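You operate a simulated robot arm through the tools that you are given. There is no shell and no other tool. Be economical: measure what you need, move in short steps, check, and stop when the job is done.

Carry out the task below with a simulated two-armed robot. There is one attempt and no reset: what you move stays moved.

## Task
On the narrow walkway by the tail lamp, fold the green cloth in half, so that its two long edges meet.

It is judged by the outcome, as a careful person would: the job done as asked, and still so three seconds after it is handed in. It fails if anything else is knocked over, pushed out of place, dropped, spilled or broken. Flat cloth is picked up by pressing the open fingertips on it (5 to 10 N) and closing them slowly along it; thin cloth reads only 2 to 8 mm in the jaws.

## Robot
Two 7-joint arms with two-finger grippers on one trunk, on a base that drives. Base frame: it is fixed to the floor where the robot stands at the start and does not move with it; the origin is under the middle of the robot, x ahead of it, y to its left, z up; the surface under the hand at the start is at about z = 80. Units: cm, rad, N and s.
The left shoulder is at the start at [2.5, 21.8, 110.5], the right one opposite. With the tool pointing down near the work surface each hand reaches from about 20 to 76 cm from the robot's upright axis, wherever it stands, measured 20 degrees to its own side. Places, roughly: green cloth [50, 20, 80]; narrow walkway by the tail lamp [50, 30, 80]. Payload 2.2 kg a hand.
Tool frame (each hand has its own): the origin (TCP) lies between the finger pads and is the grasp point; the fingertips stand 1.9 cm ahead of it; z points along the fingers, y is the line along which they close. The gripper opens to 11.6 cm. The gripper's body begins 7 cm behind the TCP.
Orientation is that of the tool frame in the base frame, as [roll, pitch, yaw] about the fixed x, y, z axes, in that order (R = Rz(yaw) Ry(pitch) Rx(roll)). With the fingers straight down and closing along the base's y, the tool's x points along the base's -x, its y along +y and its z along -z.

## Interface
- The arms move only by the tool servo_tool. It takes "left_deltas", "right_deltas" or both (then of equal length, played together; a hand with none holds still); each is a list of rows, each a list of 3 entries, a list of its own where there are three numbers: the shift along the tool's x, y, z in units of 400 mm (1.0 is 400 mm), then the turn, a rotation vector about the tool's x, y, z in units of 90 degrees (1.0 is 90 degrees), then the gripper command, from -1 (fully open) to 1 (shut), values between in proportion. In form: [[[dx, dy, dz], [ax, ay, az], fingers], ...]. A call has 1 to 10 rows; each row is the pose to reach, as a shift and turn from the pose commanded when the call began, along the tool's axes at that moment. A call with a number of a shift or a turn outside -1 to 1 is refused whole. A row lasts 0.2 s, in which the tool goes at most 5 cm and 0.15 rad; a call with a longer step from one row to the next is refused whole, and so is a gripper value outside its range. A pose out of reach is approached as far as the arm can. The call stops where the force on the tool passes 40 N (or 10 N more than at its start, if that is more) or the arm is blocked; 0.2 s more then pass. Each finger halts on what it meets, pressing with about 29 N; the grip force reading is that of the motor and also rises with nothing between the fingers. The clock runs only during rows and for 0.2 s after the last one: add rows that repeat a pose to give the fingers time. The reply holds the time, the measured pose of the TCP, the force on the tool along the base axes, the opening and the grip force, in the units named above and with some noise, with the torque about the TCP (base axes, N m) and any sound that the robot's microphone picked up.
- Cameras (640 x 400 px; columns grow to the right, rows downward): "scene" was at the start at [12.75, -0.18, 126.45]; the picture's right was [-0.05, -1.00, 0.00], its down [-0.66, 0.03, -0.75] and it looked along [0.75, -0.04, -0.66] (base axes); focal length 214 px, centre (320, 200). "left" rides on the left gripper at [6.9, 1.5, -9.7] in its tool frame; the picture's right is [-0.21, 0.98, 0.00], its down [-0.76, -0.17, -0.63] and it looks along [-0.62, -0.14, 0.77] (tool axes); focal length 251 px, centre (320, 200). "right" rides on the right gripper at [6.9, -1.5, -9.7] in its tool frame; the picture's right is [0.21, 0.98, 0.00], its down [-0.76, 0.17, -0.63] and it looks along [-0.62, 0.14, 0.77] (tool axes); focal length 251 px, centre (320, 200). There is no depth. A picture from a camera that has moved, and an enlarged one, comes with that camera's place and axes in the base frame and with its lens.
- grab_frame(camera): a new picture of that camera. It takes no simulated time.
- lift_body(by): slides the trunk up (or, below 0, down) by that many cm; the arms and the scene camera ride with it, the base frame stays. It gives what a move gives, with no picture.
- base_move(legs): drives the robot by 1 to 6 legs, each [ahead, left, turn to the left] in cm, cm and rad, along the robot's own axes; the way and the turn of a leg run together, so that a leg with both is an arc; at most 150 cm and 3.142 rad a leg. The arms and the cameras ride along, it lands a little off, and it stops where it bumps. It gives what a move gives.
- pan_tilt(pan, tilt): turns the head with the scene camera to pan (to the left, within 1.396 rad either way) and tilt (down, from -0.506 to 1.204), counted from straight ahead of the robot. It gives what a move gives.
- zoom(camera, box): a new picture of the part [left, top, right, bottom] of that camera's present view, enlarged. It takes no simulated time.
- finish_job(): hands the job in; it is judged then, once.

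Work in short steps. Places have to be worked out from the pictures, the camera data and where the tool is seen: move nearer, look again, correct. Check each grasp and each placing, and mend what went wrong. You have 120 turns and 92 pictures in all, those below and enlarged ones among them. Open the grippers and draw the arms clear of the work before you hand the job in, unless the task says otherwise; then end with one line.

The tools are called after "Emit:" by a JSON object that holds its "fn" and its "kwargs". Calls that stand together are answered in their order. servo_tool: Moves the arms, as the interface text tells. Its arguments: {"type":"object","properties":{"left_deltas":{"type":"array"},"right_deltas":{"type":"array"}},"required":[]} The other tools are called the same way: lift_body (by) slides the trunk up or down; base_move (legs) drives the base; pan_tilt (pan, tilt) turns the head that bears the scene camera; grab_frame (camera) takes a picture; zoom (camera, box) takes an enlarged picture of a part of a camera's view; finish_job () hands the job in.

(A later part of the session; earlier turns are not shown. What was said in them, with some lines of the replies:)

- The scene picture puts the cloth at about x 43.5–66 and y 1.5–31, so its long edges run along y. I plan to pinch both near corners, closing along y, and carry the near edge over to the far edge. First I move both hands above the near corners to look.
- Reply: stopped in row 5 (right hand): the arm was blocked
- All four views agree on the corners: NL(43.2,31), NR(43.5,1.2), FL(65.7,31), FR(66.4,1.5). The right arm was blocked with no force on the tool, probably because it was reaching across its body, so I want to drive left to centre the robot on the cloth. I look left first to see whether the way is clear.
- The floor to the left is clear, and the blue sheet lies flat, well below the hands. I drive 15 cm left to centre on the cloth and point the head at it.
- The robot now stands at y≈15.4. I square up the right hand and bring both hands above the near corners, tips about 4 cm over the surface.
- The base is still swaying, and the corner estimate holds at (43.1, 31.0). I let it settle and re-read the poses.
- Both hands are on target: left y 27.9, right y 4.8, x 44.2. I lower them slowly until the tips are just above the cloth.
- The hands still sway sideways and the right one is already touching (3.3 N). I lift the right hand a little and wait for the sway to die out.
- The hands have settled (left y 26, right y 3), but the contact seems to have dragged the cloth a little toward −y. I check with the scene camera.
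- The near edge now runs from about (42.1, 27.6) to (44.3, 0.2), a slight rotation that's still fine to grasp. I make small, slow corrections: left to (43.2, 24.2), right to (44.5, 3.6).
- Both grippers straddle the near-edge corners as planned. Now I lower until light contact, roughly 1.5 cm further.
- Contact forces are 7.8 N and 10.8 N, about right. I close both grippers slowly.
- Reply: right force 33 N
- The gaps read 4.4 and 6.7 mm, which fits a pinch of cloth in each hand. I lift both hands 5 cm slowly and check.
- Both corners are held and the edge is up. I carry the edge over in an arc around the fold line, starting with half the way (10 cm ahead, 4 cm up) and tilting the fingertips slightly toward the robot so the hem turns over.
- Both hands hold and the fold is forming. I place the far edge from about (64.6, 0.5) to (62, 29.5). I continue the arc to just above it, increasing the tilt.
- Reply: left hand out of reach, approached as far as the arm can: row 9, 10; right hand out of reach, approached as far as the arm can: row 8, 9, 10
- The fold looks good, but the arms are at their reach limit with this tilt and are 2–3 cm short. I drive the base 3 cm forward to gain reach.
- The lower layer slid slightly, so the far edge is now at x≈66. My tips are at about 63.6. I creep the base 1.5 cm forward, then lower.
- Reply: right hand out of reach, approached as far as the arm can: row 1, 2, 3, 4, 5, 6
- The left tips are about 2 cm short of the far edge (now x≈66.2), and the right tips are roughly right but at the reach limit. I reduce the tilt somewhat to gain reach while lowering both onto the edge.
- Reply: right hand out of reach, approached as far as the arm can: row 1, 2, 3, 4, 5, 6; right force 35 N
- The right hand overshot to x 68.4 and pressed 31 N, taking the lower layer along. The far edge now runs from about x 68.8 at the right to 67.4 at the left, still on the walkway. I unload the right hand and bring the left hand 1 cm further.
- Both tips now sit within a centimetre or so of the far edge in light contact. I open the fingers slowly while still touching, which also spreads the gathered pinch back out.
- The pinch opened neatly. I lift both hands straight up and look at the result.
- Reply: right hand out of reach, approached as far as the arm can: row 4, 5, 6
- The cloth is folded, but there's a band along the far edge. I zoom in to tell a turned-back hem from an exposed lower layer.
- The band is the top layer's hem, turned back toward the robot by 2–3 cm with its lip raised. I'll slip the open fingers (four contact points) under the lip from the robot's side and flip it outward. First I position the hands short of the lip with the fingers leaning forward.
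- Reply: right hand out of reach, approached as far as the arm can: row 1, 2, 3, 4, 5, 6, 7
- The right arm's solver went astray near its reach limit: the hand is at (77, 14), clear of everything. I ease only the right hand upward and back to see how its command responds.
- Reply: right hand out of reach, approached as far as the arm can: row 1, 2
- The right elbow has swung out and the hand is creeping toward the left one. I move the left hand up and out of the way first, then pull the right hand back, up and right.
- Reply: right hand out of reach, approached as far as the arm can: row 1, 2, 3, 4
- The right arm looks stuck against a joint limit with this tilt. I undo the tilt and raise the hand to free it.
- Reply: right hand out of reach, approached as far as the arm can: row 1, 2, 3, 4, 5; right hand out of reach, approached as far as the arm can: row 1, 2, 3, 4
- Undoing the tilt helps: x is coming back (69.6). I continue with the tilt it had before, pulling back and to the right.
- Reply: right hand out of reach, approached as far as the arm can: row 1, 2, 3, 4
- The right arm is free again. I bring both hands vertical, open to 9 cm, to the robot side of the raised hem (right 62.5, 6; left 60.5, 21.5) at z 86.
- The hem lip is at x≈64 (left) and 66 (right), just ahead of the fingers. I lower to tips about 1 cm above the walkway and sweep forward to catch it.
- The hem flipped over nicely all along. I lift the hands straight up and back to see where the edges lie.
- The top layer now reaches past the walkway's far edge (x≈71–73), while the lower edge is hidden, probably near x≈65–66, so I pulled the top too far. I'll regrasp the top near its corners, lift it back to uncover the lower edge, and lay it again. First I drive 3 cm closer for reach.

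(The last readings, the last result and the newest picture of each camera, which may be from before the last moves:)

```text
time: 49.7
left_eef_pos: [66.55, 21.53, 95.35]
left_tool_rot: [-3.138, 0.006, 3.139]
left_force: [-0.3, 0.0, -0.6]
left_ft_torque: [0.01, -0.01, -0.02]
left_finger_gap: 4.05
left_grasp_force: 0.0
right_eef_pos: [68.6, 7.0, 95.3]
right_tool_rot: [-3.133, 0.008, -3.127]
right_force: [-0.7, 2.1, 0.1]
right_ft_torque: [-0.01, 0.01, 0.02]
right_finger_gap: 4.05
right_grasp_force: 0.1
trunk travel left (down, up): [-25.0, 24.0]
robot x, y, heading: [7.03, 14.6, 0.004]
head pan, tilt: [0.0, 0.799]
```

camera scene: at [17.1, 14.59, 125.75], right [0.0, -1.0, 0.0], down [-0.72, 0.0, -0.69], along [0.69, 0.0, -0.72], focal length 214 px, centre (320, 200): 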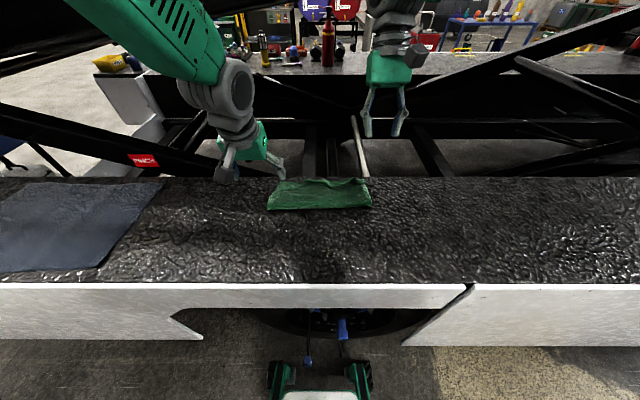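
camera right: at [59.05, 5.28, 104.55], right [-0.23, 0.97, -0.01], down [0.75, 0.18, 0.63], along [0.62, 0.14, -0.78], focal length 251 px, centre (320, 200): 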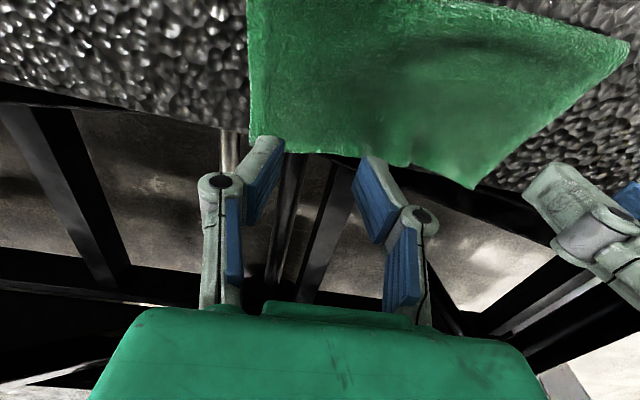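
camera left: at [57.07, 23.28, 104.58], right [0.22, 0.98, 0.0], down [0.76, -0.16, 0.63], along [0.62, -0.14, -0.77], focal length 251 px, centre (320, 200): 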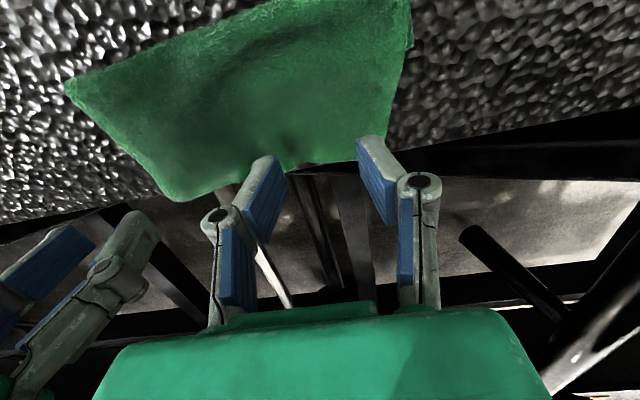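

Now to the top layer's far corners: left (68, 24.3), right (69.5, 4), lowering to just above the cloth.

Emit:
{"fn": "servo_tool", "kwargs": {"left_deltas": [[[-0.01, 0.02, 0.06], [0, 0, 0], 0.3], [[-0.02, 0.04, 0.12], [0, 0, 0], 0.3], [[-0.03, 0.06, 0.18], [0, 0, 0], 0.3], [[-0.0375, 0.07, 0.24], [0, 0, 0], 0.3], [[-0.0375, 0.07, 0.2875], [0, 0, 0], 0.3], [[-0.0375, 0.07, 0.2875], [0, 0, 0], 0.3], [[-0.0375, 0.07, 0.2875], [0, 0, 0], 0.3]], "right_deltas": [[[-0.005, -0.02, 0.06], [0, 0, 0], 0.3], [[-0.01, -0.04, 0.12], [0, 0, 0], 0.3], [[-0.015, -0.06, 0.18], [0, 0, 0], 0.3], [[-0.0225, -0.075, 0.24], [0, 0, 0], 0.3], [[-0.0225, -0.075, 0.2875], [0, 0, 0], 0.3], [[-0.0225, -0.075, 0.2875], [0, 0, 0], 0.3], [[-0.0225, -0.075, 0.2875], [0, 0, 0], 0.3]]}}

Emit:
{"fn": "grab_frame", "kwargs": {"camera": "left"}}

Emit:
{"fn": "grab_frame", "kwargs": {"camera": "right"}}

```text
time: 51.3
left_eef_pos: [68.45, 24.29, 83.97]
left_tool_rot: [-3.138, 0.007, 3.141]
left_force: [-0.8, 0.1, -0.1]
left_ft_torque: [0.01, 0.0, 0.02]
left_finger_gap: 4.06
left_grasp_force: 0.0
right_eef_pos: [69.62, 3.96, 83.7]
right_tool_rot: [-3.131, 0.007, -3.129]
right_force: [-0.8, -0.2, -0.9]
right_ft_torque: [-0.02, 0.0, 0.01]
right_finger_gap: 4.05
right_grasp_force: 0.1
trunk travel left (down, up): [-25.0, 24.0]
robot x, y, heading: [7.08, 15.0, 0.006]
head pan, tilt: [0.0, 0.799]
```

```text
30 pictures are left
camera left: at [61.32, 25.92, 93.46], right [0.22, 0.98, 0.0], down [0.75, -0.16, 0.64], along [0.62, -0.14, -0.77], focal length 251 px, centre (320, 200)
```

left: 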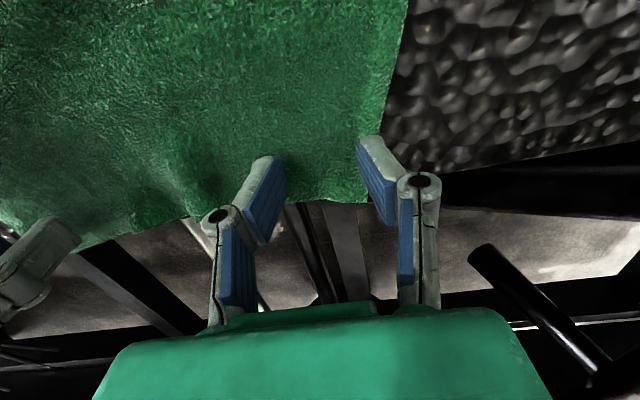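

```text
29 pictures are left
camera right: at [62.55, 2.24, 93.44], right [-0.23, 0.97, -0.01], down [0.75, 0.18, 0.64], along [0.62, 0.14, -0.77], focal length 251 px, centre (320, 200)
```

right: 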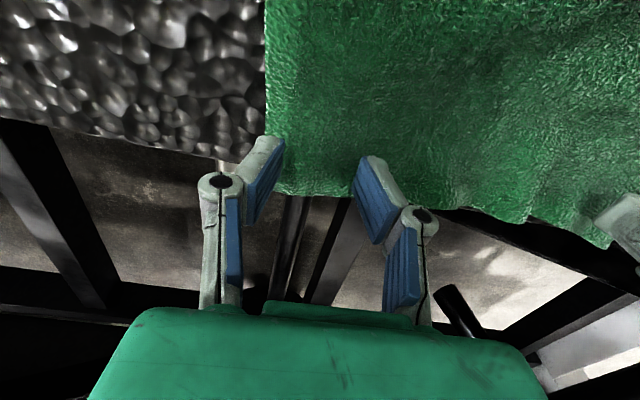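

Both grippers straddle the top layer just inside its far corners, over the walkway. I press down lightly, then close slowly.

Emit:
{"fn": "servo_tool", "kwargs": {"left_deltas": [[[0, 0, 0.015], [0, 0, 0], 0.3], [[0, 0, 0.03], [0, 0, 0], 0.3], [[0, 0, 0.04], [0, 0, 0], 0.3], [[0, 0, 0.048], [0, 0, 0], 0.3], [[0, 0, 0.048], [0, 0, 0], 0.3]], "right_deltas": [[[0, 0, 0.015], [0, 0, 0], 0.3], [[0, 0, 0.027], [0, 0, 0], 0.3], [[0, 0, 0.037], [0, 0, 0], 0.3], [[0, 0, 0.043], [0, 0, 0], 0.3], [[0, 0, 0.043], [0, 0, 0], 0.3]]}}

```text
time: 52.5
left_eef_pos: [68.17, 24.23, 82.16]
left_tool_rot: [-3.135, 0.011, 3.14]
left_force: [0.2, 2.1, 24.2]
left_ft_torque: [0.11, -0.01, -0.02]
left_finger_gap: 4.24
left_grasp_force: 9.9
right_eef_pos: [69.59, 3.9, 82.22]
right_tool_rot: [-3.132, 0.011, -3.128]
right_force: [0.9, 3.2, 14.2]
right_ft_torque: [0.15, 0.06, 0.01]
right_finger_gap: 3.93
right_grasp_force: 8.5
trunk travel left (down, up): [-25.0, 24.0]
robot x, y, heading: [7.53, 15.04, 0.004]
head pan, tilt: [0.0, 0.799]
```

The presses read 24 N (left) and 14 N (right), so I ease both slightly and close slowly.

Emit:
{"fn": "servo_tool", "kwargs": {"left_deltas": [[[0, 0, -0.006], [0, 0, 0], 0.37], [[0, 0, -0.006], [0, 0, 0], 0.44], [[0, 0, -0.006], [0, 0, 0], 0.51], [[0, 0, -0.006], [0, 0, 0], 0.58], [[0, 0, -0.006], [0, 0, 0], 0.65], [[0, 0, -0.006], [0, 0, 0], 0.72], [[0, 0, -0.006], [0, 0, 0], 0.79], [[0, 0, -0.006], [0, 0, 0], 0.86], [[0, 0, -0.006], [0, 0, 0], 0.93], [[0, 0, -0.006], [0, 0, 0], 1.0]], "right_deltas": [[[0, 0, -0.003], [0, 0, 0], 0.37], [[0, 0, -0.003], [0, 0, 0], 0.44], [[0, 0, -0.003], [0, 0, 0], 0.51], [[0, 0, -0.003], [0, 0, 0], 0.58], [[0, 0, -0.003], [0, 0, 0], 0.65], [[0, 0, -0.003], [0, 0, 0], 0.72], [[0, 0, -0.003], [0, 0, 0], 0.79], [[0, 0, -0.003], [0, 0, 0], 0.86], [[0, 0, -0.003], [0, 0, 0], 0.93], [[0, 0, -0.003], [0, 0, 0], 1.0]]}}

Emit:
{"fn": "servo_tool", "kwargs": {"left_deltas": [[[0.01, 0, -0.02], [0, 0, 0], 1], [[0.03, 0, -0.04], [0, 0, 0], 1], [[0.06, 0, -0.06], [0, 0, 0], 1], [[0.09, 0, -0.085], [0, 0, 0], 1], [[0.12, 0, -0.11], [0, 0, 0], 1], [[0.15, 0, -0.13], [0, 0, 0], 1], [[0.18, 0, -0.15], [0, 0, 0], 1], [[0.18, 0, -0.15], [0, 0, 0], 1]], "right_deltas": [[[0.01, 0, -0.02], [0, 0, 0], 1], [[0.03, 0, -0.04], [0, 0, 0], 1], [[0.06, 0, -0.06], [0, 0, 0], 1], [[0.09, 0, -0.085], [0, 0, 0], 1], [[0.12, 0, -0.11], [0, 0, 0], 1], [[0.15, 0, -0.13], [0, 0, 0], 1], [[0.18, 0, -0.15], [0, 0, 0], 1], [[0.18, 0, -0.15], [0, 0, 0], 1]]}}

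Emit:
{"fn": "grab_frame", "kwargs": {"camera": "left"}}

Emit:
{"fn": "grab_frame", "kwargs": {"camera": "right"}}

Emit:
{"fn": "zoom", "kwargs": {"camera": "scene", "box": [220, 135, 420, 260]}}

```text
time: 54.7
left_eef_pos: [68.12, 24.21, 82.19]
left_tool_rot: [-3.136, 0.009, -3.141]
left_force: [0.7, -2.4, 6.0]
left_ft_torque: [-0.01, 0.0, 0.0]
left_finger_gap: 0.58
left_grasp_force: 28.8
right_eef_pos: [69.65, 3.84, 82.2]
right_tool_rot: [-3.129, 0.009, -3.126]
right_force: [-2.2, 1.4, 9.5]
right_ft_torque: [0.0, -0.02, 0.03]
right_finger_gap: 0.59
right_grasp_force: 28.5
trunk travel left (down, up): [-25.0, 24.0]
robot x, y, heading: [7.34, 14.71, 0.002]
head pan, tilt: [0.0, 0.799]
```

```text
time: 56.5
left_eef_pos: [60.99, 24.51, 87.81]
left_tool_rot: [-3.139, 0.007, 3.139]
left_force: [1.0, -1.7, -0.1]
left_ft_torque: [0.01, 0.0, -0.03]
left_finger_gap: 0.58
left_grasp_force: 28.9
right_eef_pos: [62.46, 3.88, 88.02]
right_tool_rot: [-3.13, 0.005, -3.127]
right_force: [-0.4, 0.8, 0.6]
right_ft_torque: [0.02, 0.0, 0.04]
right_finger_gap: 0.53
right_grasp_force: 29.0
trunk travel left (down, up): [-25.0, 24.0]
robot x, y, heading: [7.33, 15.36, 0.008]
head pan, tilt: [0.0, 0.799]
```

```text
28 pictures are left
camera left: at [53.99, 26.12, 97.48], right [0.22, 0.98, 0.0], down [0.75, -0.16, 0.64], along [0.62, -0.14, -0.77], focal length 251 px, centre (320, 200)
```

left: 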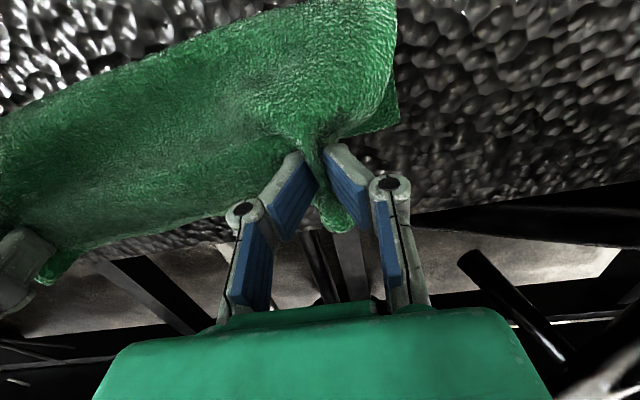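

```text
27 pictures are left
camera right: at [55.41, 2.18, 97.69], right [-0.23, 0.97, -0.01], down [0.75, 0.18, 0.64], along [0.62, 0.14, -0.77], focal length 251 px, centre (320, 200)
```

right: 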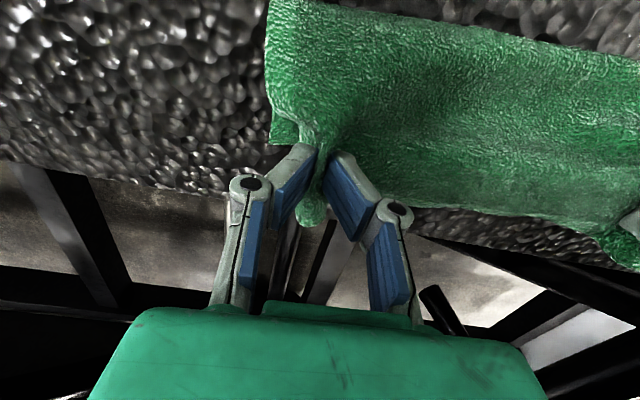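

```text
3.20 times, centred on (320, 198) of scene
camera zoom: at [19.88, 14.87, 125.78], right [0.0, -1.0, 0.0], down [-0.72, 0.0, -0.69], along [0.69, 0.0, -0.72], focal length 686 px, centre (320, 208)
```

zoom: 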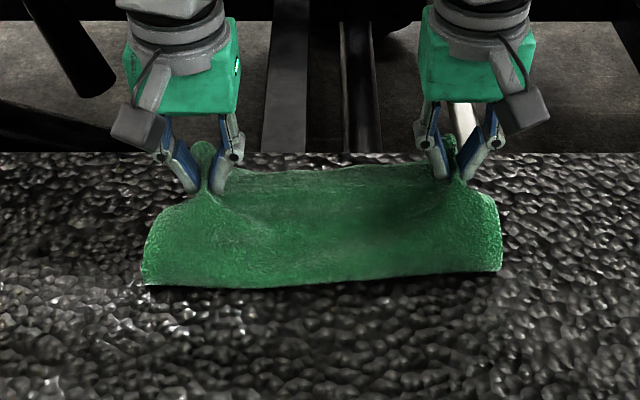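

Both corners are held, and the lower layer shows: its far edge runs from (65.1, 0.5) to (62.3, 30), so it never moved. The fold line is 3–4 cm too far forward. I carry the top back toward the robot so the lower layer can lie flat again.

Emit:
{"fn": "servo_tool", "kwargs": {"left_deltas": [[[0.03, 0, -0.01], [0, 0, 0], 1], [[0.07, 0, -0.015], [0, 0, 0], 1], [[0.11, 0, -0.02], [0, 0, 0], 1], [[0.16, 0, -0.02], [0, 0, 0], 1], [[0.21, 0, -0.015], [0, 0, 0], 1], [[0.26, 0, -0.005], [0, 0, 0], 1], [[0.31, 0, 0.01], [0, 0, 0], 1], [[0.36, 0, 0.02], [0, 0, 0], 1], [[0.36, 0, 0.02], [0, 0, 0], 1], [[0.36, 0, 0.02], [0, 0, 0], 1]], "right_deltas": [[[0.03, 0, -0.01], [0, 0, 0], 1], [[0.07, 0, -0.015], [0, 0, 0], 1], [[0.11, 0, -0.02], [0, 0, 0], 1], [[0.155, 0, -0.02], [0, 0, 0], 1], [[0.2, 0, -0.015], [0, 0, 0], 1], [[0.245, 0, -0.005], [0, 0, 0], 1], [[0.285, 0, 0.01], [0, 0, 0], 1], [[0.325, 0, 0.02], [0, 0, 0], 1], [[0.325, 0, 0.02], [0, 0, 0], 1], [[0.325, 0, 0.02], [0, 0, 0], 1]]}}

Emit:
{"fn": "grab_frame", "kwargs": {"camera": "left"}}

Emit:
{"fn": "grab_frame", "kwargs": {"camera": "right"}}

Emit:
{"fn": "zoom", "kwargs": {"camera": "scene", "box": [220, 155, 420, 280]}}

```text
time: 58.7
left_eef_pos: [46.53, 24.36, 87.39]
left_tool_rot: [-3.132, 0.008, -3.141]
left_force: [0.5, -2.1, 0.1]
left_ft_torque: [-0.03, 0.01, -0.01]
left_finger_gap: 0.59
left_grasp_force: 28.7
right_eef_pos: [49.34, 3.56, 87.3]
right_tool_rot: [-3.13, 0.007, -3.127]
right_force: [-0.6, 2.1, 0.5]
right_ft_torque: [0.04, 0.02, 0.01]
right_finger_gap: 0.53
right_grasp_force: 29.0
trunk travel left (down, up): [-25.0, 24.0]
robot x, y, heading: [7.27, 15.18, 0.001]
head pan, tilt: [0.0, 0.799]
```

```text
25 pictures are left
camera left: at [39.57, 25.98, 96.92], right [0.21, 0.98, -0.01], down [0.75, -0.16, 0.64], along [0.62, -0.14, -0.77], focal length 251 px, centre (320, 200)
```

left: 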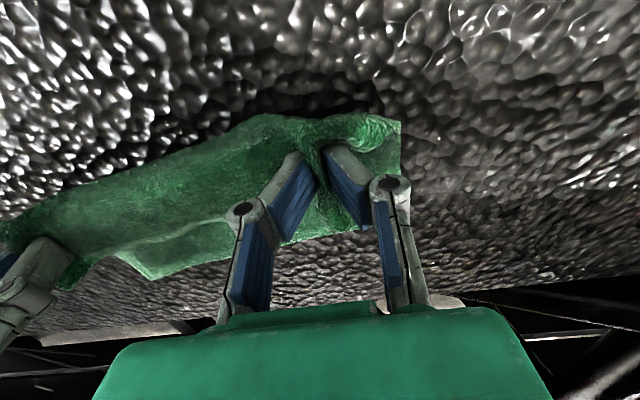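

```text
24 pictures are left
camera right: at [42.32, 1.98, 96.96], right [-0.23, 0.97, -0.01], down [0.75, 0.18, 0.64], along [0.62, 0.14, -0.77], focal length 251 px, centre (320, 200)
```

right: 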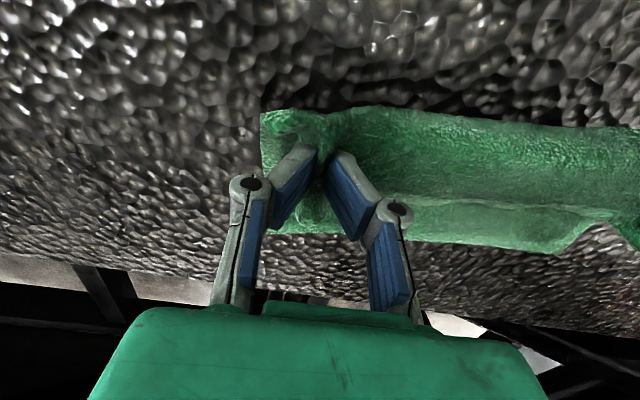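

```text
3.20 times, centred on (320, 218) of scene
camera zoom: at [19.65, 14.86, 125.81], right [0.0, -1.0, 0.0], down [-0.72, 0.0, -0.69], along [0.69, 0.0, -0.72], focal length 686 px, centre (320, 144)
```

zoom: 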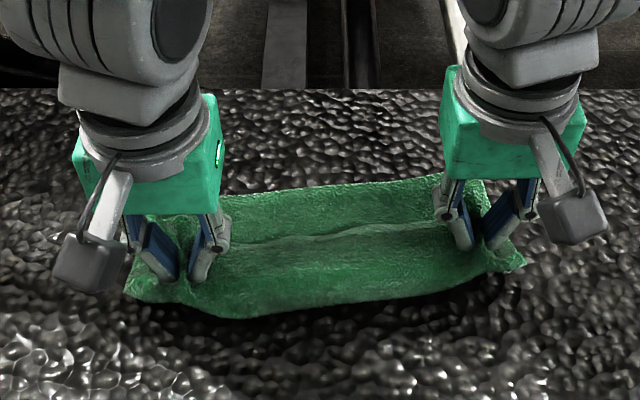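

Pulling back slid the whole cloth: the lower far edge is now from about (59.5, 0) to (56.4, 29.5), and the fold line is at x≈46, just about half. Now I lay the top forward along a low arc so its edge ends on the lower edge (grip targets x: right 55.7, left 54).

Emit:
{"fn": "servo_tool", "kwargs": {"left_deltas": [[[-0.03, 0, -0.01], [0, 0, 0], 1], [[-0.06, 0, -0.015], [0, 0, 0], 1], [[-0.09, 0, -0.01], [0, 0, 0], 1], [[-0.12, 0, 0.01], [0, 0, 0], 1], [[-0.145, 0, 0.03], [0, 0, 0], 1], [[-0.165, 0, 0.055], [0, 0, 0], 1], [[-0.18, 0, 0.08], [0, 0, 0], 1], [[-0.187, 0, 0.1], [0, 0, 0], 1], [[-0.187, 0, 0.1], [0, 0, 0], 1]], "right_deltas": [[[-0.025, 0, -0.01], [0, 0, 0], 1], [[-0.05, 0, -0.015], [0, 0, 0], 1], [[-0.075, 0, -0.01], [0, 0, 0], 1], [[-0.1, 0, 0.01], [0, 0, 0], 1], [[-0.12, 0, 0.03], [0, 0, 0], 1], [[-0.14, 0, 0.055], [0, 0, 0], 1], [[-0.153, 0, 0.08], [0, 0, 0], 1], [[-0.16, 0, 0.1], [0, 0, 0], 1], [[-0.16, 0, 0.1], [0, 0, 0], 1]]}}

Emit:
{"fn": "grab_frame", "kwargs": {"camera": "left"}}

Emit:
{"fn": "grab_frame", "kwargs": {"camera": "right"}}

Emit:
{"fn": "zoom", "kwargs": {"camera": "scene", "box": [220, 155, 420, 280]}}

```text
time: 60.7
left_eef_pos: [53.82, 24.46, 83.19]
left_tool_rot: [-3.138, 0.008, 3.139]
left_force: [0.1, -3.1, 1.2]
left_ft_torque: [-0.06, -0.04, -0.03]
left_finger_gap: 0.58
left_grasp_force: 29.0
right_eef_pos: [55.78, 3.66, 83.28]
right_tool_rot: [-3.13, 0.008, -3.128]
right_force: [-0.5, 2.1, 0.8]
right_ft_torque: [0.04, -0.03, 0.04]
right_finger_gap: 0.55
right_grasp_force: 28.6
trunk travel left (down, up): [-25.0, 24.0]
robot x, y, heading: [7.55, 15.2, 0.006]
head pan, tilt: [0.0, 0.799]
```

```text
22 pictures are left
camera left: at [46.93, 26.13, 92.72], right [0.22, 0.98, 0.0], down [0.75, -0.17, 0.64], along [0.62, -0.14, -0.77], focal length 251 px, centre (320, 200)
```

left: 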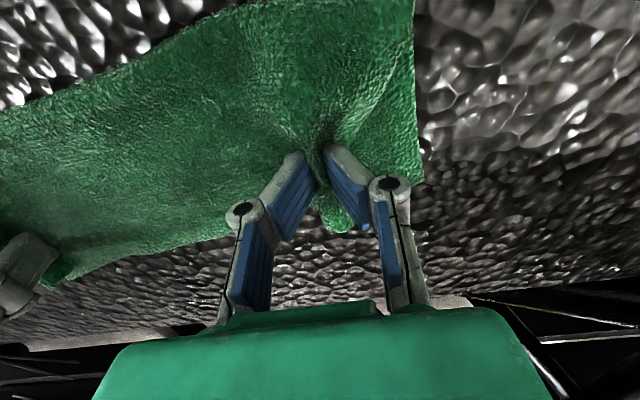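

```text
21 pictures are left
camera right: at [48.75, 2.02, 92.89], right [-0.23, 0.97, -0.01], down [0.75, 0.18, 0.64], along [0.62, 0.14, -0.77], focal length 251 px, centre (320, 200)
```

right: 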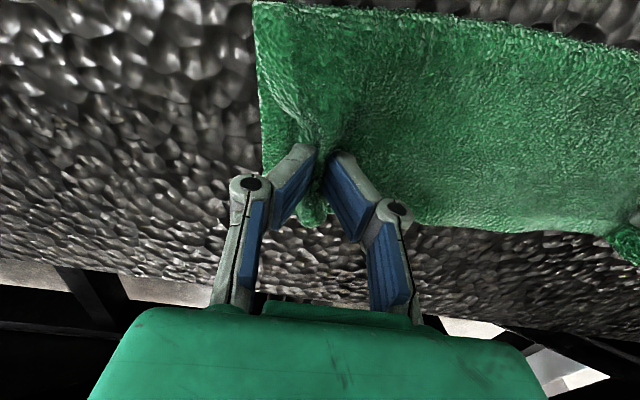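

```text
3.20 times, centred on (320, 218) of scene
camera zoom: at [19.74, 14.87, 125.81], right [0.0, -1.0, 0.0], down [-0.72, 0.0, -0.69], along [0.69, 0.0, -0.72], focal length 686 px, centre (320, 144)
```

zoom: 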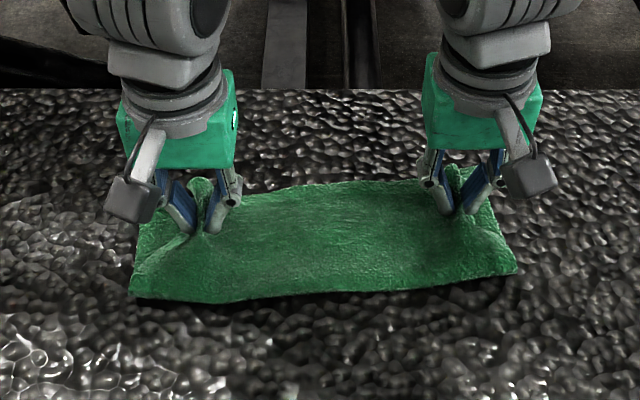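

The edges now look coincident. I lower the last bit and open slowly so the pinch spreads out.

Emit:
{"fn": "servo_tool", "kwargs": {"left_deltas": [[[0, 0, 0.01], [0, 0, 0], 1], [[0, 0, 0.018], [0, 0, 0], 1], [[0, 0, 0.018], [0, 0, 0], 0.9], [[0, 0, 0.018], [0, 0, 0], 0.8], [[0, 0, 0.018], [0, 0, 0], 0.7], [[0, 0, 0.018], [0, 0, 0], 0.6], [[0, 0, 0.018], [0, 0, 0], 0.5], [[0, 0, 0.018], [0, 0, 0], 0.4], [[0, 0, 0.018], [0, 0, 0], 0.3], [[0, 0, 0.018], [0, 0, 0], 0.25]], "right_deltas": [[[0, 0, 0.01], [0, 0, 0], 1], [[0, 0, 0.02], [0, 0, 0], 1], [[0, 0, 0.02], [0, 0, 0], 0.9], [[0, 0, 0.02], [0, 0, 0], 0.8], [[0, 0, 0.02], [0, 0, 0], 0.7], [[0, 0, 0.02], [0, 0, 0], 0.6], [[0, 0, 0.02], [0, 0, 0], 0.5], [[0, 0, 0.02], [0, 0, 0], 0.4], [[0, 0, 0.02], [0, 0, 0], 0.3], [[0, 0, 0.02], [0, 0, 0], 0.25]]}}

Emit:
{"fn": "servo_tool", "kwargs": {"left_deltas": [[[0, 0, -0.015], [0, 0, 0], 0.25], [[0, 0, -0.05], [0, 0, 0], 0.2], [[0.03, 0, -0.12], [0, 0, 0], 0.2], [[0.06, 0, -0.2], [0, 0, 0], 0.2], [[0.1, 0, -0.3], [0, 0, 0], 0.2], [[0.1, 0, -0.3], [0, 0, 0], 0.2]], "right_deltas": [[[0, 0, -0.015], [0, 0, 0], 0.25], [[0, 0, -0.05], [0, 0, 0], 0.2], [[0.03, 0, -0.12], [0, 0, 0], 0.2], [[0.06, 0, -0.2], [0, 0, 0], 0.2], [[0.1, 0, -0.3], [0, 0, 0], 0.2], [[0.1, 0, -0.3], [0, 0, 0], 0.2]]}}

Emit:
{"fn": "grab_frame", "kwargs": {"camera": "left"}}

Emit:
{"fn": "grab_frame", "kwargs": {"camera": "right"}}

Emit:
{"fn": "zoom", "kwargs": {"camera": "scene", "box": [250, 175, 390, 260]}}

```text
time: 62.9
left_eef_pos: [54.06, 24.42, 82.53]
left_tool_rot: [-3.137, 0.01, 3.14]
left_force: [-1.2, 0.8, 6.5]
left_ft_torque: [-0.01, 0.03, 0.07]
left_finger_gap: 4.07
left_grasp_force: 0.0
right_eef_pos: [55.86, 3.72, 82.48]
right_tool_rot: [-3.132, 0.005, -3.128]
right_force: [-0.3, -0.1, 5.0]
right_ft_torque: [-0.01, 0.0, 0.0]
right_finger_gap: 4.01
right_grasp_force: 0.1
trunk travel left (down, up): [-25.0, 24.0]
robot x, y, heading: [7.13, 14.7, 0.003]
head pan, tilt: [0.0, 0.799]
```

```text
time: 64.3
left_eef_pos: [50.03, 24.25, 94.39]
left_tool_rot: [-3.139, 0.004, -3.141]
left_force: [1.1, -0.2, -0.6]
left_ft_torque: [-0.01, 0.03, -0.01]
left_finger_gap: 4.64
left_grasp_force: 0.0
right_eef_pos: [51.78, 3.38, 94.41]
right_tool_rot: [-3.133, 0.003, -3.128]
right_force: [-0.4, 0.3, 0.0]
right_ft_torque: [-0.01, 0.07, 0.01]
right_finger_gap: 4.65
right_grasp_force: 0.0
trunk travel left (down, up): [-25.0, 24.0]
robot x, y, heading: [7.29, 14.19, 0.004]
head pan, tilt: [0.0, 0.799]
```

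```text
19 pictures are left
camera left: at [43.09, 26.04, 103.95], right [0.22, 0.98, 0.0], down [0.75, -0.16, 0.64], along [0.62, -0.14, -0.77], focal length 251 px, centre (320, 200)
```

left: 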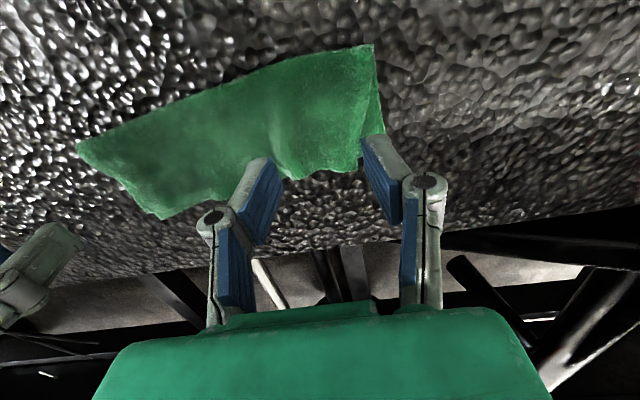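

```text
18 pictures are left
camera right: at [44.77, 1.89, 103.98], right [-0.23, 0.97, -0.01], down [0.75, 0.18, 0.63], along [0.62, 0.14, -0.77], focal length 251 px, centre (320, 200)
```

right: 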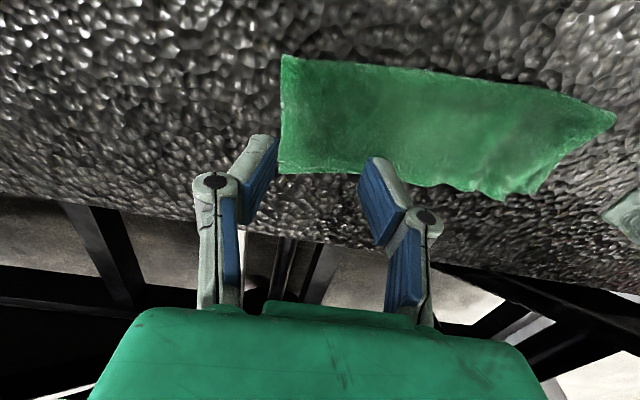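

```text
4.57 times, centred on (320, 218) of scene
camera zoom: at [19.87, 14.87, 125.77], right [0.0, -1.0, 0.0], down [-0.72, 0.0, -0.69], along [0.69, 0.0, -0.72], focal length 980 px, centre (320, 120)
```

zoom: 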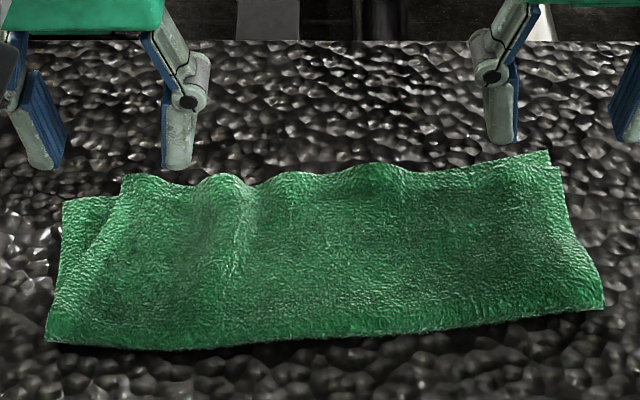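

Good result: the long edges now meet within about 1 cm. But the top layer is wrinkled along y, leaving its left corner ~3 cm short of the lower one. I'll hold the right end down and gently drag the top's left corner outward with the closed left fingertips.

Emit:
{"fn": "servo_tool", "kwargs": {"left_deltas": [[[-0.04, 0, 0.06], [0, 0, 0], 0.5], [[-0.08, 0, 0.12], [0, 0, 0], 0.8], [[-0.12, 0, 0.18], [0, 0, 0], 1], [[-0.155, 0, 0.23], [0, 0, 0], 1], [[-0.155, 0, 0.26], [0, 0, 0], 1], [[-0.155, 0, 0.26], [0, 0, 0], 1]], "right_deltas": [[[-0.025, 0.005, 0.06], [0, 0, 0], 0.2], [[-0.05, 0.01, 0.12], [0, 0, 0], 0.2], [[-0.075, 0.015, 0.18], [0, 0, 0], 0.2], [[-0.09, 0.02, 0.24], [0, 0, 0], 0.2], [[-0.09, 0.02, 0.28], [0, 0, 0], 0.2], [[-0.09, 0.02, 0.302], [0, 0, 0], 0.2]]}}

Emit:
{"fn": "grab_frame", "kwargs": {"camera": "left"}}

```text
time: 65.7
left_eef_pos: [56.12, 24.27, 83.97]
left_tool_rot: [-3.137, 0.008, 3.138]
left_force: [-0.1, 0.4, -0.4]
left_ft_torque: [0.0, 0.0, 0.01]
left_finger_gap: 0.01
left_grasp_force: 29.2
right_eef_pos: [55.36, 4.38, 82.58]
right_tool_rot: [-3.131, 0.009, -3.128]
right_force: [-0.5, 0.1, 8.4]
right_ft_torque: [0.0, 0.0, 0.01]
right_finger_gap: 4.69
right_grasp_force: 0.4
trunk travel left (down, up): [-25.0, 24.0]
robot x, y, heading: [7.34, 14.66, 0.0]
head pan, tilt: [0.0, 0.799]
```

```text
16 pictures are left
camera left: at [49.14, 25.94, 93.69], right [0.22, 0.98, 0.0], down [0.75, -0.16, 0.64], along [0.62, -0.14, -0.77], focal length 251 px, centre (320, 200)
```

left: 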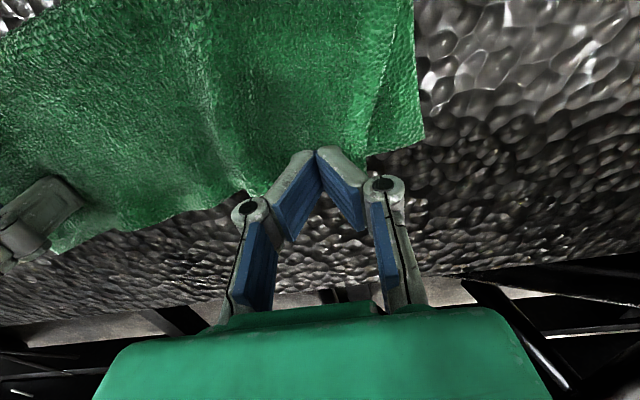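

The right hand holds with 8 N. The left tips are above the top layer just inside its corner, so I press lightly and drag 3.2 cm to the left.

Emit:
{"fn": "servo_tool", "kwargs": {"left_deltas": [[[0, 0, 0.015], [0, 0, 0], 1], [[0, 0, 0.028], [0, 0, 0], 1], [[0, 0, 0.037], [0, 0, 0], 1], [[0, 0.012, 0.038], [0, 0, 0], 1], [[0, 0.025, 0.038], [0, 0, 0], 1], [[0, 0.04, 0.038], [0, 0, 0], 1], [[0, 0.055, 0.038], [0, 0, 0], 1], [[0, 0.07, 0.038], [0, 0, 0], 1], [[0, 0.08, 0.038], [0, 0, 0], 1], [[0, 0.08, 0.038], [0, 0, 0], 1]]}}

Emit:
{"fn": "grab_frame", "kwargs": {"camera": "left"}}

```text
time: 67.9
left_eef_pos: [56.22, 27.54, 82.56]
left_tool_rot: [-3.138, 0.01, 3.141]
left_force: [-0.3, -1.5, 1.0]
left_ft_torque: [0.01, 0.01, 0.0]
left_finger_gap: 0.0
left_grasp_force: 28.7
right_eef_pos: [55.39, 4.36, 82.55]
right_tool_rot: [-3.131, 0.009, -3.128]
right_force: [0.2, 0.0, 5.8]
right_ft_torque: [-0.04, 0.04, -0.03]
right_finger_gap: 4.42
right_grasp_force: 0.0
trunk travel left (down, up): [-25.0, 24.0]
robot x, y, heading: [7.53, 15.26, 0.002]
head pan, tilt: [0.0, 0.799]
```

```text
15 pictures are left
camera left: at [49.21, 29.24, 92.19], right [0.22, 0.98, 0.0], down [0.75, -0.16, 0.64], along [0.62, -0.14, -0.77], focal length 251 px, centre (320, 200)
```

left: 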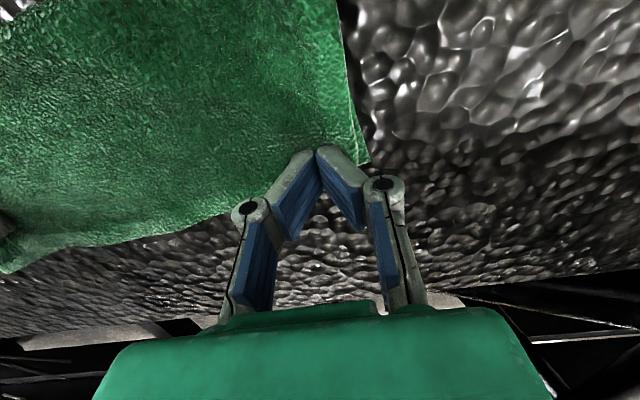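

The drag worked: the top's left corner now lies over the lower one and the wrinkles are gone. I lift both hands clear and check.

Emit:
{"fn": "servo_tool", "kwargs": {"left_deltas": [[[0, 0, -0.02], [0, 0, 0], 1], [[0.02, 0, -0.08], [0, 0, 0], 1], [[0.05, 0.02, -0.18], [0, 0, 0], 0.5], [[0.05, 0.06, -0.28], [0, 0, 0], 0.3], [[0.05, 0.14, -0.35], [0, 0, 0], 0.3], [[0.05, 0.2, -0.38], [0, 0, 0], 0.3]], "right_deltas": [[[0, 0, -0.02], [0, 0, 0], 0.2], [[0.02, 0, -0.08], [0, 0, 0], 0.2], [[0.05, -0.02, -0.18], [0, 0, 0], 0.2], [[0.05, -0.06, -0.28], [0, 0, 0], 0.2], [[0.05, -0.14, -0.35], [0, 0, 0], 0.2], [[0.05, -0.2, -0.38], [0, 0, 0], 0.2]]}}

Emit:
{"fn": "zoom", "kwargs": {"camera": "scene", "box": [250, 175, 390, 260]}}

Emit:
{"fn": "grab_frame", "kwargs": {"camera": "left"}}

Emit:
{"fn": "grab_frame", "kwargs": {"camera": "right"}}

```text
time: 69.3
left_eef_pos: [53.73, 35.54, 97.71]
left_tool_rot: [-3.14, 0.006, 3.141]
left_force: [-0.5, 1.2, 0.0]
left_ft_torque: [0.01, -0.03, -0.04]
left_finger_gap: 4.06
left_grasp_force: 0.0
right_eef_pos: [53.34, -3.56, 97.71]
right_tool_rot: [-3.131, 0.008, -3.127]
right_force: [0.2, 0.2, 0.1]
right_ft_torque: [0.0, 0.01, -0.02]
right_finger_gap: 4.64
right_grasp_force: 0.0
trunk travel left (down, up): [-25.0, 24.0]
robot x, y, heading: [7.17, 14.66, 0.007]
head pan, tilt: [0.0, 0.799]
```

```text
4.57 times, centred on (320, 218) of scene
camera zoom: at [19.66, 14.89, 125.81], right [0.0, -1.0, 0.0], down [-0.72, 0.0, -0.69], along [0.69, 0.0, -0.72], focal length 980 px, centre (320, 120)
```

zoom: 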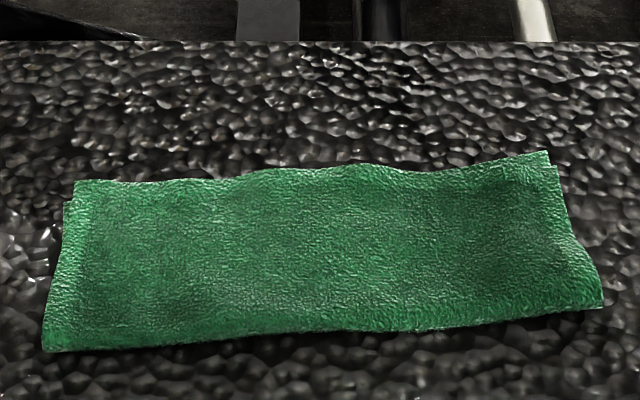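

```text
13 pictures are left
camera left: at [46.81, 37.28, 107.34], right [0.22, 0.98, 0.0], down [0.75, -0.16, 0.64], along [0.62, -0.14, -0.77], focal length 251 px, centre (320, 200)
```

left: 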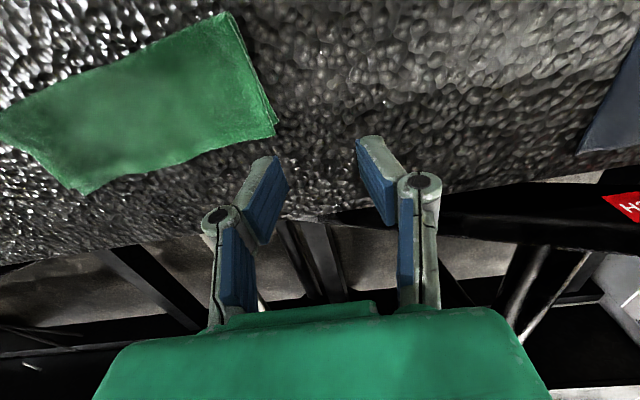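

```text
12 pictures are left
camera right: at [46.33, -5.15, 107.32], right [-0.23, 0.97, -0.01], down [0.75, 0.18, 0.64], along [0.62, 0.14, -0.77], focal length 251 px, centre (320, 200)
```

right: 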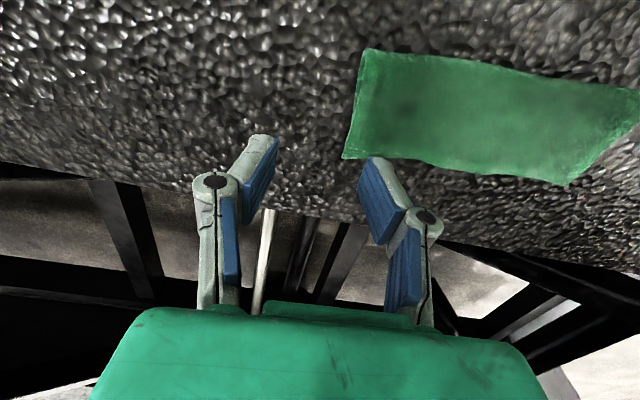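

The cloth lies flat and folded in half, with the long edges matching to about 1 cm and the corners aligned. Nothing else has moved. I open the grippers fully and raise the arms clear.

Emit:
{"fn": "servo_tool", "kwargs": {"left_deltas": [[[0, 0.03, -0.05], [0, 0, 0], -0.3], [[0, 0.06, -0.1], [0, 0, 0], -1], [[0, 0.06, -0.1], [0, 0, 0], -1], [[0, 0.06, -0.1], [0, 0, 0], -1]], "right_deltas": [[[0, -0.03, -0.05], [0, 0, 0], -0.3], [[0, -0.06, -0.1], [0, 0, 0], -1], [[0, -0.06, -0.1], [0, 0, 0], -1], [[0, -0.06, -0.1], [0, 0, 0], -1]]}}

Emit:
{"fn": "grab_frame", "kwargs": {"camera": "scene"}}

```text
time: 70.3
left_eef_pos: [53.97, 38.02, 101.85]
left_tool_rot: [-3.136, 0.009, 3.141]
left_force: [-0.2, 0.0, 0.8]
left_ft_torque: [0.03, 0.0, 0.02]
left_finger_gap: 11.58
left_grasp_force: 0.1
right_eef_pos: [53.36, -5.87, 101.65]
right_tool_rot: [-3.131, 0.008, -3.128]
right_force: [-0.1, -0.5, 0.4]
right_ft_torque: [0.0, 0.02, 0.02]
right_finger_gap: 11.63
right_grasp_force: 0.1
trunk travel left (down, up): [-25.0, 24.0]
robot x, y, heading: [7.27, 15.11, 0.005]
head pan, tilt: [0.0, 0.799]
```

```text
11 pictures are left
camera scene: at [19.63, 14.9, 125.82], right [0.0, -1.0, 0.0], down [-0.72, 0.0, -0.69], along [0.69, 0.0, -0.72], focal length 214 px, centre (320, 200)
```

scene: 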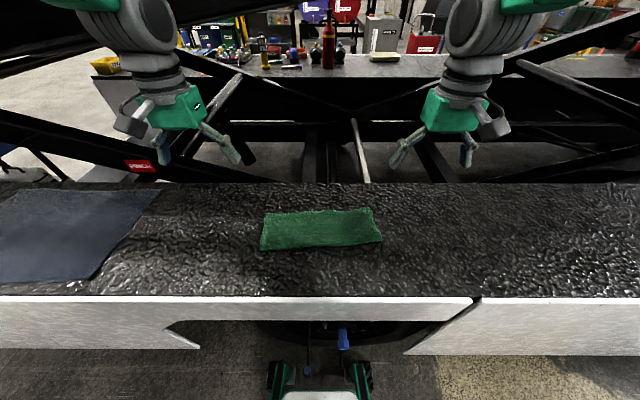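

The cloth is folded on the walkway, the grippers are open and the arms are clear, so I hand the job in.

Emit:
{"fn": "finish_job", "kwargs": {}}

```text
The job is handed in.
```

The green cloth lies on the walkway folded in half, its two long edges meeting to within about 1 cm; it ended up a few centimetres nearer the robot and turned slightly from where it started.
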